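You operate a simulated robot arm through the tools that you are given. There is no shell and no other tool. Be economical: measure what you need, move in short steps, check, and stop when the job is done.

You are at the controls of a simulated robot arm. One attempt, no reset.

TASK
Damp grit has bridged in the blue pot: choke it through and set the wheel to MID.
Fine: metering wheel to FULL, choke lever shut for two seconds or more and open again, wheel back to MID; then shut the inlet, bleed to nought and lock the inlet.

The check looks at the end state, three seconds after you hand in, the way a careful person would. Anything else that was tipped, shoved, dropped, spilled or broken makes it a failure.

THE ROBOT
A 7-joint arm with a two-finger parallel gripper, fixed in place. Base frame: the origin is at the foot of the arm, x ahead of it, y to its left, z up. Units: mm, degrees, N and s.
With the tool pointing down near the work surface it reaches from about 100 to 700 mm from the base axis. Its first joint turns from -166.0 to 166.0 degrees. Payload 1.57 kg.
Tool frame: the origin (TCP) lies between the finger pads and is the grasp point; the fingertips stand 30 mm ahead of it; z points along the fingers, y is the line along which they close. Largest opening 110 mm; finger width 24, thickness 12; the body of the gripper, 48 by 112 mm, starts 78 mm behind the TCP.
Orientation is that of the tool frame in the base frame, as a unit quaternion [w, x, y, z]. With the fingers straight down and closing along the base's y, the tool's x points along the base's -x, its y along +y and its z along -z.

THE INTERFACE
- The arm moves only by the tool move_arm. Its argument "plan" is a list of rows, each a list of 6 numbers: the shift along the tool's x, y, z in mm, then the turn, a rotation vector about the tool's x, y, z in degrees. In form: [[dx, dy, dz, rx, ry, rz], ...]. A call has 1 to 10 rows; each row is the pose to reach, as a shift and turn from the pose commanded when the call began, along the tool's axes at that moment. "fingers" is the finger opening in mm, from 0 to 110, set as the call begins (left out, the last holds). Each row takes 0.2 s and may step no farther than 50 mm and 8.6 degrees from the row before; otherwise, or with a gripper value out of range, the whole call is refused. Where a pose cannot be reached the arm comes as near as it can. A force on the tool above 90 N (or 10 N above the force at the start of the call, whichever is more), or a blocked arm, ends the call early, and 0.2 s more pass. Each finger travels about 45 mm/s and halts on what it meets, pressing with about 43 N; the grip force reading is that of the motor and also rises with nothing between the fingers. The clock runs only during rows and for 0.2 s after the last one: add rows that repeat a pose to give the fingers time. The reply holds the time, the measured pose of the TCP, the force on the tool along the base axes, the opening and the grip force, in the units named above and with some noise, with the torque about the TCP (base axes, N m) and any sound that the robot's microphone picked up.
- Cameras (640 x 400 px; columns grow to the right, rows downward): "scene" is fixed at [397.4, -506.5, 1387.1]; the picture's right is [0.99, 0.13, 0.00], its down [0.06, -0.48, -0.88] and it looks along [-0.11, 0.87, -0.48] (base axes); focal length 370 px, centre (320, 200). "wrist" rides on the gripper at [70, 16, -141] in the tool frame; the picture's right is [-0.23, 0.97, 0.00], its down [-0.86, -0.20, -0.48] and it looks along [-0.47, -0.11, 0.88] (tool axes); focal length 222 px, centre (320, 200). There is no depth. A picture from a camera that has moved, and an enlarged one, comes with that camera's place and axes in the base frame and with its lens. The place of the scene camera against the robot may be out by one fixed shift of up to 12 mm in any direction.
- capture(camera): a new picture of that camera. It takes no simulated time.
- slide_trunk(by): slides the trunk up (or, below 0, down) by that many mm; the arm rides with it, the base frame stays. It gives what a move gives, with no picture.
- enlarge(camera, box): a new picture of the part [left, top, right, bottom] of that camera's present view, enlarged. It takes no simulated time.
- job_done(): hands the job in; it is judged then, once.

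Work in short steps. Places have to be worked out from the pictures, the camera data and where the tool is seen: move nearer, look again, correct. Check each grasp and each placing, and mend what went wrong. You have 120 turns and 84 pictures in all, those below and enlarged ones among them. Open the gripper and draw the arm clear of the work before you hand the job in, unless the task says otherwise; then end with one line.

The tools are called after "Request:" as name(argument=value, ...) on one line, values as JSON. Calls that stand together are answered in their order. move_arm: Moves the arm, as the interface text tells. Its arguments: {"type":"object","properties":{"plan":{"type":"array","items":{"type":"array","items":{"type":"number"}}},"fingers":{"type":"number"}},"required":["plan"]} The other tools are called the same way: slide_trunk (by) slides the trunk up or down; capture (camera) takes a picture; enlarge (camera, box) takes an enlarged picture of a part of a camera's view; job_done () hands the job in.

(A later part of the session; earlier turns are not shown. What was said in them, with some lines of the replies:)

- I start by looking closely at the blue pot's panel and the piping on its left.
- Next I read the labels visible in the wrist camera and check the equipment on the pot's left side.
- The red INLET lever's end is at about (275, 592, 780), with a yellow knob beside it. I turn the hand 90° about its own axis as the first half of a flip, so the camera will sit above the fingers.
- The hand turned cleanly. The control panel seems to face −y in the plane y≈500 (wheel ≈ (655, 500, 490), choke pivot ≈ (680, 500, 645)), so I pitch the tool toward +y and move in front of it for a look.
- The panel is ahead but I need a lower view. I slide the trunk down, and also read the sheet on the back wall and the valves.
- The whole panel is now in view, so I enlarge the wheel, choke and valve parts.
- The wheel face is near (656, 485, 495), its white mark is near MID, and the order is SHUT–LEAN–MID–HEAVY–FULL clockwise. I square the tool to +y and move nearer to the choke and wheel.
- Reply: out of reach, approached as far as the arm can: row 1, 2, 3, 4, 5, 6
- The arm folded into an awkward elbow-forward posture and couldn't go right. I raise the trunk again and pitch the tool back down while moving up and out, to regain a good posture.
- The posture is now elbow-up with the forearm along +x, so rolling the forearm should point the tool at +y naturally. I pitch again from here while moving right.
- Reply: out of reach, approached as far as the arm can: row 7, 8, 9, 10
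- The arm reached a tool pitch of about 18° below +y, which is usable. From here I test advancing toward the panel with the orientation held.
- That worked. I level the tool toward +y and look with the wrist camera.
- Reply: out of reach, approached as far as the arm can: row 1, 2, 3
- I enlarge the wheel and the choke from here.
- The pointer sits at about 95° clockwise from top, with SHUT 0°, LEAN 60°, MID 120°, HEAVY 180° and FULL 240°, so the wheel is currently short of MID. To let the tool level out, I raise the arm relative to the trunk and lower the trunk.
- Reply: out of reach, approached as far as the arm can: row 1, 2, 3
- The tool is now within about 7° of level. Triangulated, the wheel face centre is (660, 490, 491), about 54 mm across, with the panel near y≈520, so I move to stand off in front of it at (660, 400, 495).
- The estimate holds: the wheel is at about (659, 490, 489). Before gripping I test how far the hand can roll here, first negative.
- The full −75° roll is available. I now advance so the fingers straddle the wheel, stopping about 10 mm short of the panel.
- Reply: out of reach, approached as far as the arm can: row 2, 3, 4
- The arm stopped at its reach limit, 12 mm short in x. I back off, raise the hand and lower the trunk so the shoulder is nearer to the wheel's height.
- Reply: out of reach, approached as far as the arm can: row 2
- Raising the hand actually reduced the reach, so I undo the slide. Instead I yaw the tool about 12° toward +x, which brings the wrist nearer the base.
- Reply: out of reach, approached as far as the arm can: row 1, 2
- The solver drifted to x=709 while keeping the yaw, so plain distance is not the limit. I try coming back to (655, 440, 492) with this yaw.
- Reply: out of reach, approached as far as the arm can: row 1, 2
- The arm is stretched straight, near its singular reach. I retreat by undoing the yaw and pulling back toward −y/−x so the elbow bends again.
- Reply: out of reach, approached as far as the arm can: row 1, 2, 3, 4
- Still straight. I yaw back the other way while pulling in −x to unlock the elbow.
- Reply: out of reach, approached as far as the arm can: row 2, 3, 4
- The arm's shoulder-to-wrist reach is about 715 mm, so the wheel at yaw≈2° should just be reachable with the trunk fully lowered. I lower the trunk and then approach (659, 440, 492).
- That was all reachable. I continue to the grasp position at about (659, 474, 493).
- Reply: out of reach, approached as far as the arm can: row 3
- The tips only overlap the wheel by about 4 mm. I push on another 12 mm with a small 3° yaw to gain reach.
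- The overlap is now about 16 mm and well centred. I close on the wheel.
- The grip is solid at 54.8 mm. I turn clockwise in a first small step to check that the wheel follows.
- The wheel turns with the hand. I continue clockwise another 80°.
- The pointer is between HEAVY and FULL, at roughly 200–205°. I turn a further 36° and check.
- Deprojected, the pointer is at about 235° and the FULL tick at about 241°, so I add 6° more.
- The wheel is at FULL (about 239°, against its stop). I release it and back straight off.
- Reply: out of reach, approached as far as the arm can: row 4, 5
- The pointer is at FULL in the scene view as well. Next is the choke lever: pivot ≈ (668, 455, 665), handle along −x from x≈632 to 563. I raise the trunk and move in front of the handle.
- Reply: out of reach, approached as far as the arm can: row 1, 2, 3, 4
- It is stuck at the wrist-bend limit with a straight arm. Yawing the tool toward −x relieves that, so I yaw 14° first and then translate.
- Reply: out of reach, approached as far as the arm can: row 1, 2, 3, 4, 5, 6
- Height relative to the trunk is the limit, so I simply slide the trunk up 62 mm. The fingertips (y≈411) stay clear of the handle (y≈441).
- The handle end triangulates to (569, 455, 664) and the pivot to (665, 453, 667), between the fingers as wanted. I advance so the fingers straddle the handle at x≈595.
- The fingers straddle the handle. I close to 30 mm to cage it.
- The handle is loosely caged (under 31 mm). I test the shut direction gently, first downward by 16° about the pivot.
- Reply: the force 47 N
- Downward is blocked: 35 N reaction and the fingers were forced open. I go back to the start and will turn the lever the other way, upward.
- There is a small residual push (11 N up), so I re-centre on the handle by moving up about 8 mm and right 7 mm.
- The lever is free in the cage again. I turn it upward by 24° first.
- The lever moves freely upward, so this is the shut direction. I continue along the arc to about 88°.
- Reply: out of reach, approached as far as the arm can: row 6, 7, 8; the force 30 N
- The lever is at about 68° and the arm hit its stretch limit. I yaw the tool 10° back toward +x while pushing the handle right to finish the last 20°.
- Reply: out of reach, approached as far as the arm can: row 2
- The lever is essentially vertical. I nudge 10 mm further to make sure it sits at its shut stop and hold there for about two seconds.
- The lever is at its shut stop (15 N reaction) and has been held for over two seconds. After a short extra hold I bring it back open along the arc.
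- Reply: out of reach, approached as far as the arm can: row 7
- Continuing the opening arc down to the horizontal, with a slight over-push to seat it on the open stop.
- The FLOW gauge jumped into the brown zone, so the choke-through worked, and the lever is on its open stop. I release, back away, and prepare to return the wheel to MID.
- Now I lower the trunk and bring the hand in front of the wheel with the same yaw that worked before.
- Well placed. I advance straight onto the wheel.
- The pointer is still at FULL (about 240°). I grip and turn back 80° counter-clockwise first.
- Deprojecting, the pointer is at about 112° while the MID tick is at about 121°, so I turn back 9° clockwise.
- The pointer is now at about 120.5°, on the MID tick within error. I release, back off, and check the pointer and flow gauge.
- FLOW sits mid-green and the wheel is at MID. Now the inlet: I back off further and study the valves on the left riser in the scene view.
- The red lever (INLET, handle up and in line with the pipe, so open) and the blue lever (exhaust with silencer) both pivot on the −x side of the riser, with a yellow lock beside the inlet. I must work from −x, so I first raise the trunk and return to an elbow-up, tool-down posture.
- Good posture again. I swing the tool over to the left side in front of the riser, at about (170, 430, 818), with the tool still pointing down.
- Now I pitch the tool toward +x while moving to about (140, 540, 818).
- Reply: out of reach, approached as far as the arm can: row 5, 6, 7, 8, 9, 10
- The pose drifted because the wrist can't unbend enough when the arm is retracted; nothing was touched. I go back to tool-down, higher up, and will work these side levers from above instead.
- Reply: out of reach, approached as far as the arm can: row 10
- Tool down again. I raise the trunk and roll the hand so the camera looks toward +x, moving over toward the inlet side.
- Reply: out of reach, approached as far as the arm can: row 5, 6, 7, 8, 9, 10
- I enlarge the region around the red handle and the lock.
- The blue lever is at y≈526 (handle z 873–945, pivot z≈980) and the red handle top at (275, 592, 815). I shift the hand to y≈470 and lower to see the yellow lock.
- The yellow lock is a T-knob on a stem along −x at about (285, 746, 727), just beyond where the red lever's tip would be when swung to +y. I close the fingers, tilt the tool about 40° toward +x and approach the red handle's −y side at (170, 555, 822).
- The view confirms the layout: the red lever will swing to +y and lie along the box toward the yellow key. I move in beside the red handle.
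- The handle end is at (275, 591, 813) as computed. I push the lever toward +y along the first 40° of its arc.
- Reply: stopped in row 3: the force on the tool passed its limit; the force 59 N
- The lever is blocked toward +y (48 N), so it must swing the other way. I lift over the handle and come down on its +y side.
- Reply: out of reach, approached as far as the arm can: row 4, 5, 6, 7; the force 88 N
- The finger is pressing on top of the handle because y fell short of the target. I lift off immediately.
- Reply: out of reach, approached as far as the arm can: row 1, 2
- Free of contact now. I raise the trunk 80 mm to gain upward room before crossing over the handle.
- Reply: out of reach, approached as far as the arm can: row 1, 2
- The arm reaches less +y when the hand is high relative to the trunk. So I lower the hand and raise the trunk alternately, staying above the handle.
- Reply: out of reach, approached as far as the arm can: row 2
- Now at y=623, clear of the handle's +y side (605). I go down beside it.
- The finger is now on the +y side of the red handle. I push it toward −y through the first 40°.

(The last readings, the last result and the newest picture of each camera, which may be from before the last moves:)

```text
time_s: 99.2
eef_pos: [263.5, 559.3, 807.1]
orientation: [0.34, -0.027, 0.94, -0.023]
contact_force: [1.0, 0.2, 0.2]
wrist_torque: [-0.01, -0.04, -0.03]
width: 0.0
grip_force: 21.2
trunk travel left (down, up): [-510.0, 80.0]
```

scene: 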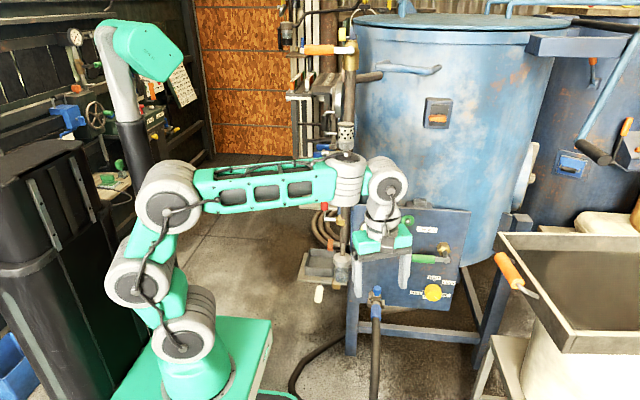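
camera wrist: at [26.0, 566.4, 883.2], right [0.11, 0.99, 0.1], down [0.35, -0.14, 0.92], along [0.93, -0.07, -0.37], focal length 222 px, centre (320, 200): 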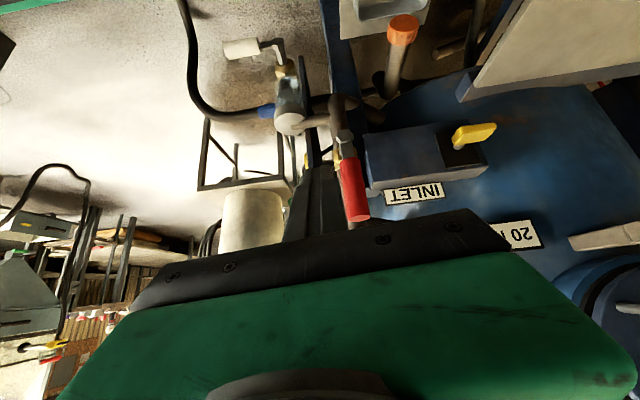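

The lever swings freely this way. I continue pushing it down to horizontal.

Request:
move_arm(plan=[[6.4, -13.5, 6.8, 0, 0, 0], [14, -23.2, 15.3, 0, 0, 0], [22.5, -30.8, 25.1, 0, 0, 0], [31.7, -35.9, 35.7, 0, 0, 0], [39.2, -38.1, 44.6, 0, 0, 0], [45, -39, 51.5, 0, 0, 0]])

Request:
capture(camera="wrist")

```text
time_s: 100.5
eef_pos: [263.3, 516.1, 742.8]
orientation: [0.341, -0.027, 0.94, -0.021]
contact_force: [-0.9, -1.2, 9.8]
wrist_torque: [-0.02, -0.05, 0.03]
width: 0.0
grip_force: 21.3
trunk travel left (down, up): [-510.0, 80.0]
```

```text
13 pictures are left
camera wrist: at [118.0, 531.5, 806.5], right [0.14, 0.99, 0.09], down [0.36, -0.13, 0.93], along [0.92, -0.1, -0.37], focal length 222 px, centre (320, 200)
```

wrist: 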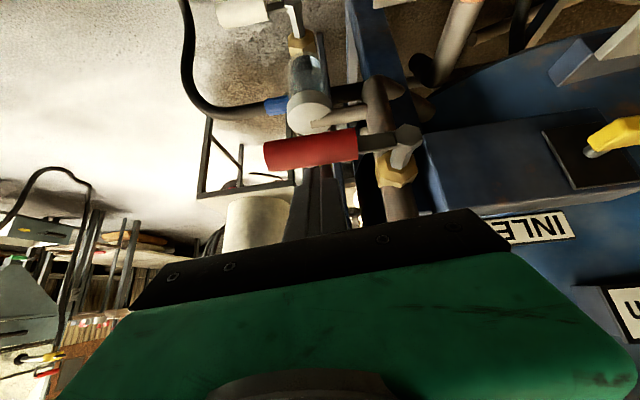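

The red INLET lever is down at horizontal with a light stop reaction. I seat it with a 4 mm press, then retreat and move to the +y side of the blue EXHAUST handle. All the valves so far close clockwise, so blue should open toward −y.

Request:
move_arm(plan=[[2.6, 0.2, 3.1, 0, 0, 0], [-6.4, -0.6, -7.7, 0, 0, 0], [24.6, 0.9, -36.1, 0, 0, 0], [1.9, 23.9, -62, 0, 0, 0], [-25.2, 44.4, -93.1, 0, 0, 0], [-53.9, 41.7, -127.6, 0, 0, 0], [-80.7, 39.2, -159.8, 0, 0, 0]])

Request:
capture(camera="wrist")

```text
time_s: 102.2
eef_pos: [217.3, 562.9, 919.4]
orientation: [0.34, -0.029, 0.94, -0.022]
contact_force: [0.2, -0.3, -0.8]
wrist_torque: [0.02, 0.02, -0.02]
width: 0.1
grip_force: 21.1
trunk travel left (down, up): [-510.0, 80.0]
```

```text
12 pictures are left
camera wrist: at [73.0, 578.7, 982.4], right [0.14, 0.99, 0.08], down [0.36, -0.13, 0.93], along [0.92, -0.1, -0.37], focal length 222 px, centre (320, 200)
```

wrist: 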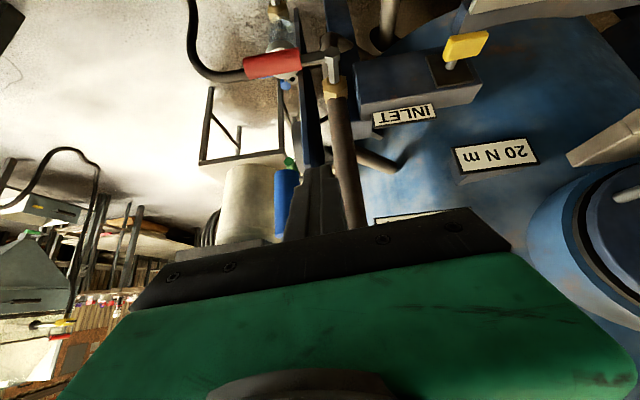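

The blue handle's end is confirmed at (272, 526, 864), just −y of the finger. I go in and push it toward −y.

Request:
move_arm(plan=[[-30.2, -1.5, 27.8, 0, 0, 0], [-29.3, -15.5, 28.1, 0, 0, 0], [-26.4, -29.2, 30.7, 0, 0, 0], [-24.8, -44.2, 31.8, 0, 0, 0], [-24.4, -58.2, 31.4, 0, 0, 0], [-25.4, -72.3, 29.4, 0, 0, 0], [-27.7, -85.6, 25.8, 0, 0, 0]])

```text
time_s: 103.8
eef_pos: [261.2, 479.2, 917.5]
orientation: [0.339, -0.028, 0.94, -0.022]
contact_force: [0.7, 0.4, 0.4]
wrist_torque: [-0.02, 0.02, -0.05]
width: 0.1
grip_force: 21.4
trunk travel left (down, up): [-510.0, 80.0]
```

No resistance. I check with one scene picture that the blue lever actually followed.

Request:
enlarge(camera="scene", box=[280, 100, 400, 240])

```text
2.86 times, centred on (340, 170) of scene
camera zoom: at [397.4, -506.5, 1387.1], right [0.99, 0.13, 0.0], down [0.06, -0.48, -0.88], along [-0.11, 0.87, -0.48], focal length 1058 px, centre (263, 286)
```

zoom: 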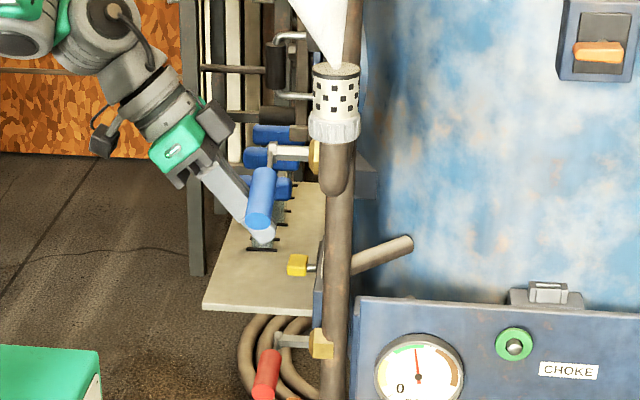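

The silencer is venting: the blue lever bleeds when swung this way. I continue to full open.

Request:
move_arm(plan=[[-4.2, -12.6, -10.4, 0, 0, 0], [-9.1, -22.8, -16.9, 0, 0, 0], [-14.7, -31.1, -24.1, 0, 0, 0], [-21.1, -37.2, -32.1, 0, 0, 0], [-21.1, -37.2, -32.1, 0, 0, 0]])

```text
time_s: 105.0
eef_pos: [254.9, 447.5, 948.4]
orientation: [0.335, -0.035, 0.941, -0.03]
contact_force: [-23.5, 6.9, -72.9]
wrist_torque: [0.8, 0.13, -0.28]
width: 0.1
grip_force: 21.0
trunk travel left (down, up): [-510.0, 80.0]
```

It is on the open stop (73 N), so I relieve at once and withdraw toward −x.

Request:
move_arm(plan=[[8.7, 3.8, 10.7, 0, 0, 0], [28, 4.5, -5, 0, 0, 0], [47, 5.7, -21, 0, 0, 0]])

Request:
capture(camera="wrist")

Request:
capture(camera="scene")

```text
time_s: 105.8
eef_pos: [208.5, 449.5, 945.2]
orientation: [0.34, -0.027, 0.94, -0.02]
contact_force: [0.5, 0.1, -0.5]
wrist_torque: [0.03, 0.0, 0.0]
width: 0.3
grip_force: 21.6
trunk travel left (down, up): [-510.0, 80.0]
```

```text
10 pictures are left
camera wrist: at [63.9, 464.4, 1007.0], right [0.14, 0.99, 0.09], down [0.36, -0.13, 0.92], along [0.92, -0.1, -0.37], focal length 222 px, centre (320, 200)
```

wrist: 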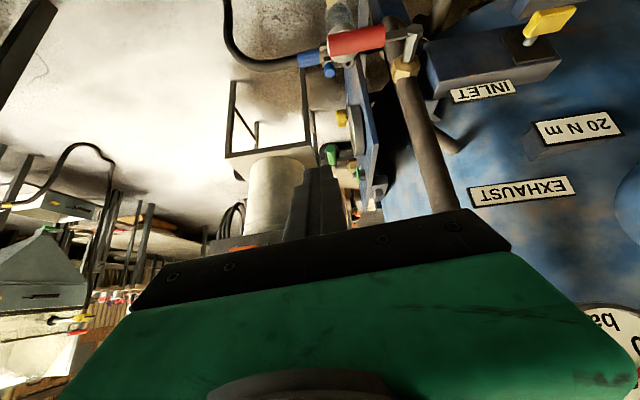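

```text
9 pictures are left
```

scene: 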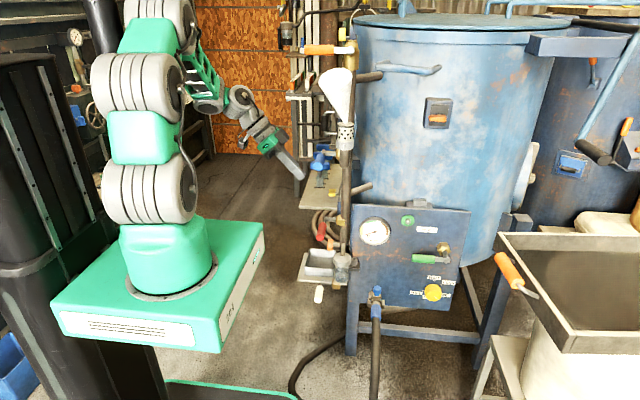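

The exhaust is venting strongly through the open blue lever. While it bleeds down I look closer at the yellow lock key to understand its motion.

Request:
enlarge(camera="wrist", box=[400, 0, 600, 120])

```text
3.20 times, centred on (500, 60) of wrist
camera zoom: at [63.9, 464.4, 1007.0], right [0.14, 0.99, 0.09], down [0.36, -0.13, 0.92], along [0.92, -0.1, -0.37], focal length 711 px, centre (-256, 648)
```

zoom: 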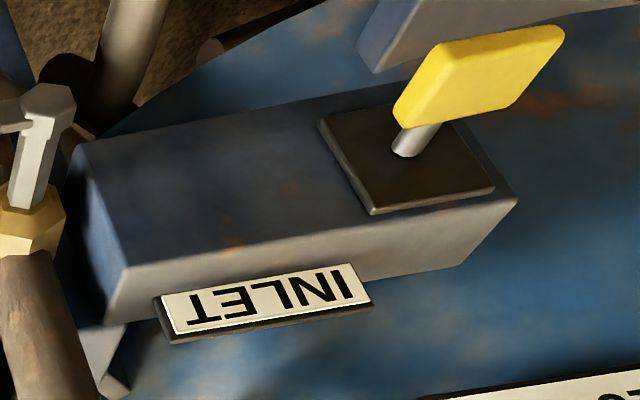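

The yellow part is a T-key: a flat bow, horizontal (long in y), centred at about (275, 745, 718) on a stem along x. I'll turn it clockwise by pressing its near (−y) wing down. That needs a lower trunk, so I retreat first and slide down.

Request:
move_arm(plan=[[-6, -1.2, -38, 0, 0, 0], [-12, -2.5, -77, 0, 0, 0], [-17.7, -3.7, -115, 0, 0, 0]])

Request:
slide_trunk(by=-240)

```text
time_s: 106.5
eef_pos: [159.3, 443.3, 1040.1]
orientation: [0.34, -0.021, 0.94, -0.031]
contact_force: [0.6, -0.1, -0.3]
wrist_torque: [0.0, 0.06, 0.02]
width: 0.0
grip_force: 21.1
trunk travel left (down, up): [-510.0, 80.0]
```

```text
time_s: 109.0
eef_pos: [158.9, 444.0, 802.9]
orientation: [0.34, -0.019, 0.94, -0.027]
contact_force: [-0.4, 0.1, -0.3]
wrist_torque: [-0.03, -0.02, 0.0]
width: 0.1
grip_force: 21.8
trunk travel left (down, up): [-270.0, 320.0]
```

Now I reorient the tool to point partly toward +y and down, raising the hand relative to the trunk, then lower the trunk to about −220.

Request:
move_arm(plan=[[-16, 26, -18, -5.8, 4, 0], [-32, 52, -36, -11.6, 8, 0], [-47, 78, -55, -17.5, 12, 0], [-63, 104, -73, -23.3, 16.1, -0.2]])

Request:
slide_trunk(by=-80)

```text
time_s: 110.0
eef_pos: [149.3, 558.7, 897.3]
orientation: [0.193, -0.095, 0.963, 0.165]
contact_force: [0.3, 0.5, 0.0]
wrist_torque: [0.0, 0.0, -0.01]
width: 0.0
grip_force: 21.1
trunk travel left (down, up): [-270.0, 320.0]
```

```text
time_s: 111.2
eef_pos: [150.3, 557.2, 815.9]
orientation: [0.194, -0.094, 0.963, 0.163]
contact_force: [-0.6, -0.9, 0.0]
wrist_torque: [0.01, 0.03, -0.01]
width: 0.0
grip_force: 21.4
trunk travel left (down, up): [-190.0, 400.0]
```

All reachable. I move toward the lock, to about (225, 690, 800), and look.

Request:
move_arm(plan=[[-19, 25, 21, 0, 0, 0], [-38, 50, 43, 0, 0, 0], [-58, 76, 64, 0, 0, 0], [-77, 101, 86, 0, 0, 0]])

Request:
capture(camera="wrist")

```text
time_s: 112.2
eef_pos: [222.6, 688.8, 801.6]
orientation: [0.194, -0.094, 0.963, 0.163]
contact_force: [0.1, -0.5, 0.1]
wrist_torque: [-0.01, 0.01, 0.01]
width: 0.0
grip_force: 21.2
trunk travel left (down, up): [-190.0, 400.0]
```

```text
7 pictures are left
camera wrist: at [106.4, 647.2, 900.2], right [-0.03, 0.93, 0.36], down [0.66, -0.25, 0.71], along [0.75, 0.26, -0.61], focal length 222 px, centre (320, 200)
```

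wrist: 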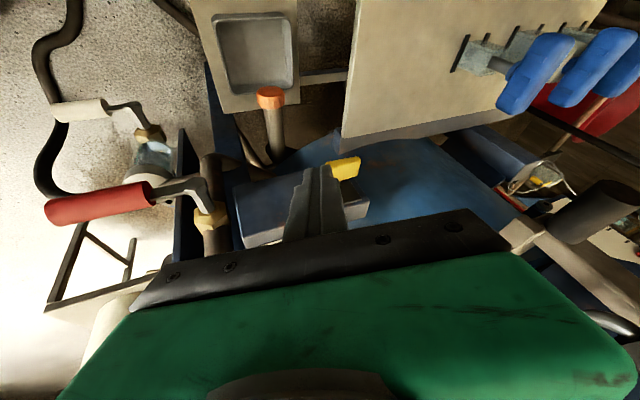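

The bow's far end is at (272, 768, 725), so it spans y≈720–770 as expected. I bring the closed fingertips down onto the near wing.

Request:
move_arm(plan=[[-12.5, 2, 22, 0, 0, 0], [-25.1, 3.8, 44.4, 0, 0, 0], [-17.8, -1.2, 60.1, 0, 0, 0], [-13.6, -5.8, 68.1, 0, 0, 0], [-10.3, -8.1, 75.1, 0, 0, 0]])

Request:
enlarge(camera="wrist", box=[240, 90, 440, 230])

```text
time_s: 113.4
eef_pos: [259.2, 711.3, 735.5]
orientation: [0.193, -0.094, 0.963, 0.161]
contact_force: [-0.3, -0.4, -0.3]
wrist_torque: [0.04, -0.01, -0.02]
width: 0.1
grip_force: 21.0
out of reach, approached as far as the arm can: row 2
trunk travel left (down, up): [-190.0, 400.0]
```

```text
2.86 times, centred on (340, 160) of wrist
camera zoom: at [143.7, 670.2, 833.9], right [-0.03, 0.93, 0.36], down [0.66, -0.25, 0.71], along [0.75, 0.26, -0.61], focal length 635 px, centre (263, 314)
```

zoom: 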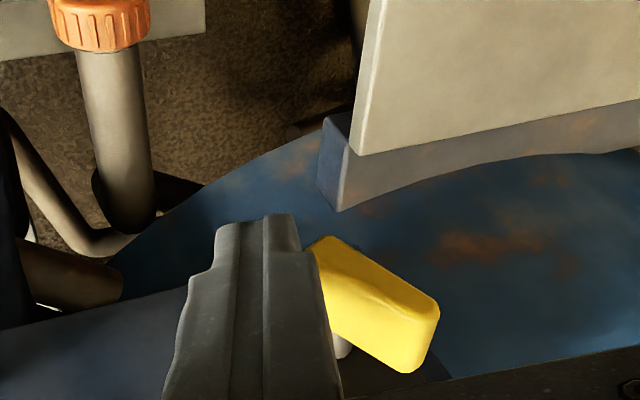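

The key is turning (about 35° so far) with no resistance. I continue round, pushing down and then +y to bring it to vertical.

Request:
move_arm(plan=[[1.8, 0.5, 5.1, 0, 0, 0], [1.9, 5.5, 8.9, 0, 0, 0], [1.1, 12, 11.4, 0, 0, 0], [0.5, 16.6, 13.1, 0, 0, 0], [0.5, 16.6, 13.1, 0, 0, 0]])

Request:
enlarge(camera="wrist", box=[240, 90, 440, 230])

```text
time_s: 114.6
eef_pos: [259.6, 718.1, 729.8]
orientation: [0.191, -0.087, 0.964, 0.161]
contact_force: [-4.1, -82.2, 10.2]
wrist_torque: [-1.32, -0.09, -1.38]
width: 0.0
grip_force: 20.8
out of reach, approached as far as the arm can: row 4, 5
trunk travel left (down, up): [-190.0, 400.0]
```

```text
2.86 times, centred on (340, 160) of wrist
camera zoom: at [144.2, 676.7, 830.2], right [-0.02, 0.93, 0.36], down [0.66, -0.26, 0.7], along [0.75, 0.25, -0.61], focal length 635 px, centre (263, 314)
```

zoom: 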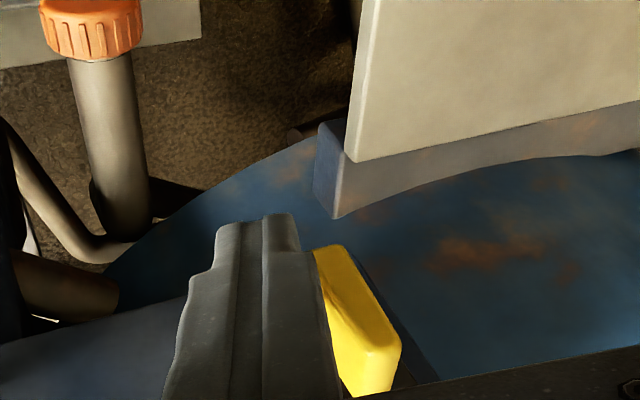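

The bow now looks vertical and sits on a stop. I relieve the pressure and withdraw, then check the key and the pressure gauge.

Request:
move_arm(plan=[[1.4, -11, -4.2, 0, 0, 0], [3.7, 2.1, -47, 0, 0, 0], [25.9, -8.3, -83.5, 0, 0, 0], [48.6, -23.3, -121.7, 0, 0, 0]])

Request:
capture(camera="wrist")

```text
time_s: 115.6
eef_pos: [179.0, 652.0, 807.3]
orientation: [0.194, -0.094, 0.963, 0.163]
contact_force: [0.5, 0.9, -0.4]
wrist_torque: [0.02, 0.01, -0.02]
width: 0.0
grip_force: 21.3
trunk travel left (down, up): [-190.0, 400.0]
```

```text
4 pictures are left
camera wrist: at [63.7, 609.9, 907.4], right [-0.03, 0.93, 0.36], down [0.66, -0.25, 0.71], along [0.75, 0.26, -0.61], focal length 222 px, centre (320, 200)
```

wrist: 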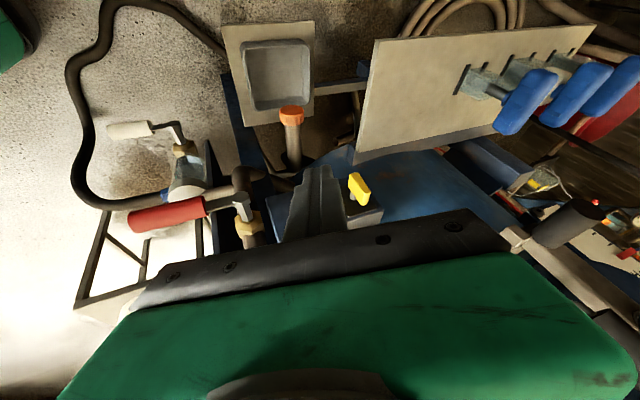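

The key is turned to vertical and the red lever is horizontal. I open the gripper, draw the arm clear and give the bleed more time, then check the scene.

Request:
move_arm(plan=[[12, -31, -26, 0, 0, 0], [24, -63, -52, 0, 0, 0], [36, -95, -78, 0, 0, 0], [48, -127, -104, 0, 0, 0], [60, -158, -130, 0, 0, 0], [60, -158, -130, 0, 0, 0], [60, -158, -130, 0, 0, 0], [60, -158, -130, 0, 0, 0], [60, -158, -130, 0, 0, 0], [60, -158, -130, 0, 0, 0]], fingers=60)

Request:
enlarge(camera="scene", box=[280, 20, 480, 310])

```text
time_s: 117.8
eef_pos: [118.0, 453.8, 851.5]
orientation: [0.193, -0.093, 0.963, 0.163]
contact_force: [0.4, 0.9, 0.4]
wrist_torque: [-0.03, -0.03, 0.01]
width: 60.0
grip_force: 0.1
out of reach, approached as far as the arm can: row 1
trunk travel left (down, up): [-190.0, 400.0]
```

```text
1.38 times, centred on (380, 165) of scene
camera zoom: at [397.4, -506.5, 1387.1], right [0.99, 0.13, 0.0], down [0.06, -0.48, -0.88], along [-0.11, 0.87, -0.48], focal length 511 px, centre (237, 248)
```

zoom: 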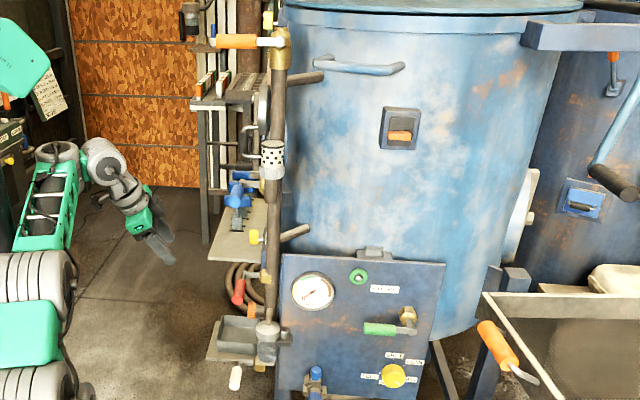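

The vent jet has stopped, so the pressure appears to be bled off. I raise the trunk to read the pressure gauge and confirm it is at nought.

Request:
slide_trunk(by=320)

Request:
move_arm(plan=[[0, 0, 0, 0, 0, 0], [0, 0, 0, 0, 0, 0], [0, 0, 0, 0, 0, 0], [0, 0, 0, 0, 0, 0]], fingers=0)

Request:
enlarge(camera="wrist", box=[300, 60, 560, 250])

```text
time_s: 121.0
eef_pos: [118.2, 452.9, 1171.4]
orientation: [0.193, -0.094, 0.963, 0.162]
contact_force: [-0.4, 0.3, -0.1]
wrist_torque: [0.02, -0.01, 0.01]
width: 60.0
grip_force: 0.1
trunk travel left (down, up): [-510.0, 80.0]
```

```text
time_s: 122.0
eef_pos: [117.2, 452.7, 1171.3]
orientation: [0.194, -0.094, 0.963, 0.163]
contact_force: [-0.4, 0.4, 0.3]
wrist_torque: [-0.01, 0.0, 0.03]
width: 0.0
grip_force: 15.2
trunk travel left (down, up): [-510.0, 80.0]
```

```text
2.11 times, centred on (430, 155) of wrist
camera zoom: at [2.2, 411.4, 1271.0], right [-0.03, 0.93, 0.36], down [0.66, -0.25, 0.71], along [0.75, 0.26, -0.61], focal length 468 px, centre (88, 295)
```

zoom: 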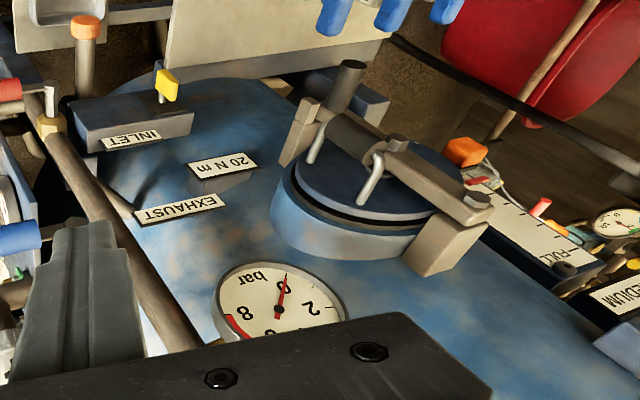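

The pressure gauge reads 0 bar, the key is turned and the inlet is shut. The last step is to open the gripper with the arm already clear.

Request:
move_arm(plan=[[0, 0, 0, 0, 0, 0], [0, 0, 0, 0, 0, 0], [0, 0, 0, 0, 0, 0], [0, 0, 0, 0, 0, 0], [0, 0, 0, 0, 0, 0]], fingers=90)

Request:
enlarge(camera="scene", box=[290, 120, 480, 310])

```text
time_s: 123.2
eef_pos: [117.5, 453.2, 1171.4]
orientation: [0.192, -0.095, 0.963, 0.163]
contact_force: [0.5, -0.1, -0.3]
wrist_torque: [0.0, -0.03, 0.0]
width: 90.2
grip_force: 0.1
trunk travel left (down, up): [-510.0, 80.0]
```

```text
2.11 times, centred on (385, 215) of scene
camera zoom: at [397.4, -506.5, 1387.1], right [0.99, 0.13, 0.0], down [0.06, -0.48, -0.88], along [-0.11, 0.87, -0.48], focal length 780 px, centre (183, 168)
```

zoom: 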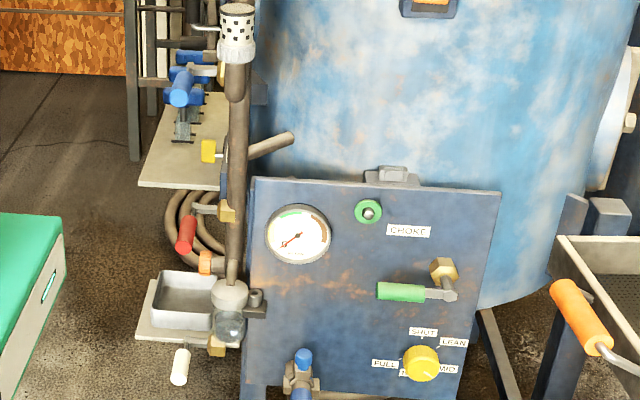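

Everything is in its final state: wheel at MID, choke open, inlet shut and locked, exhaust bled to 0 bar, arm clear. I hand the job in.

Request:
job_done()

```text
The job is handed in.
```

The blue pot is choked through: the wheel is at MID, the choke is open, the inlet is shut and its key turned to lock, and the gauge reads 0 bar, with the exhaust lever left open.
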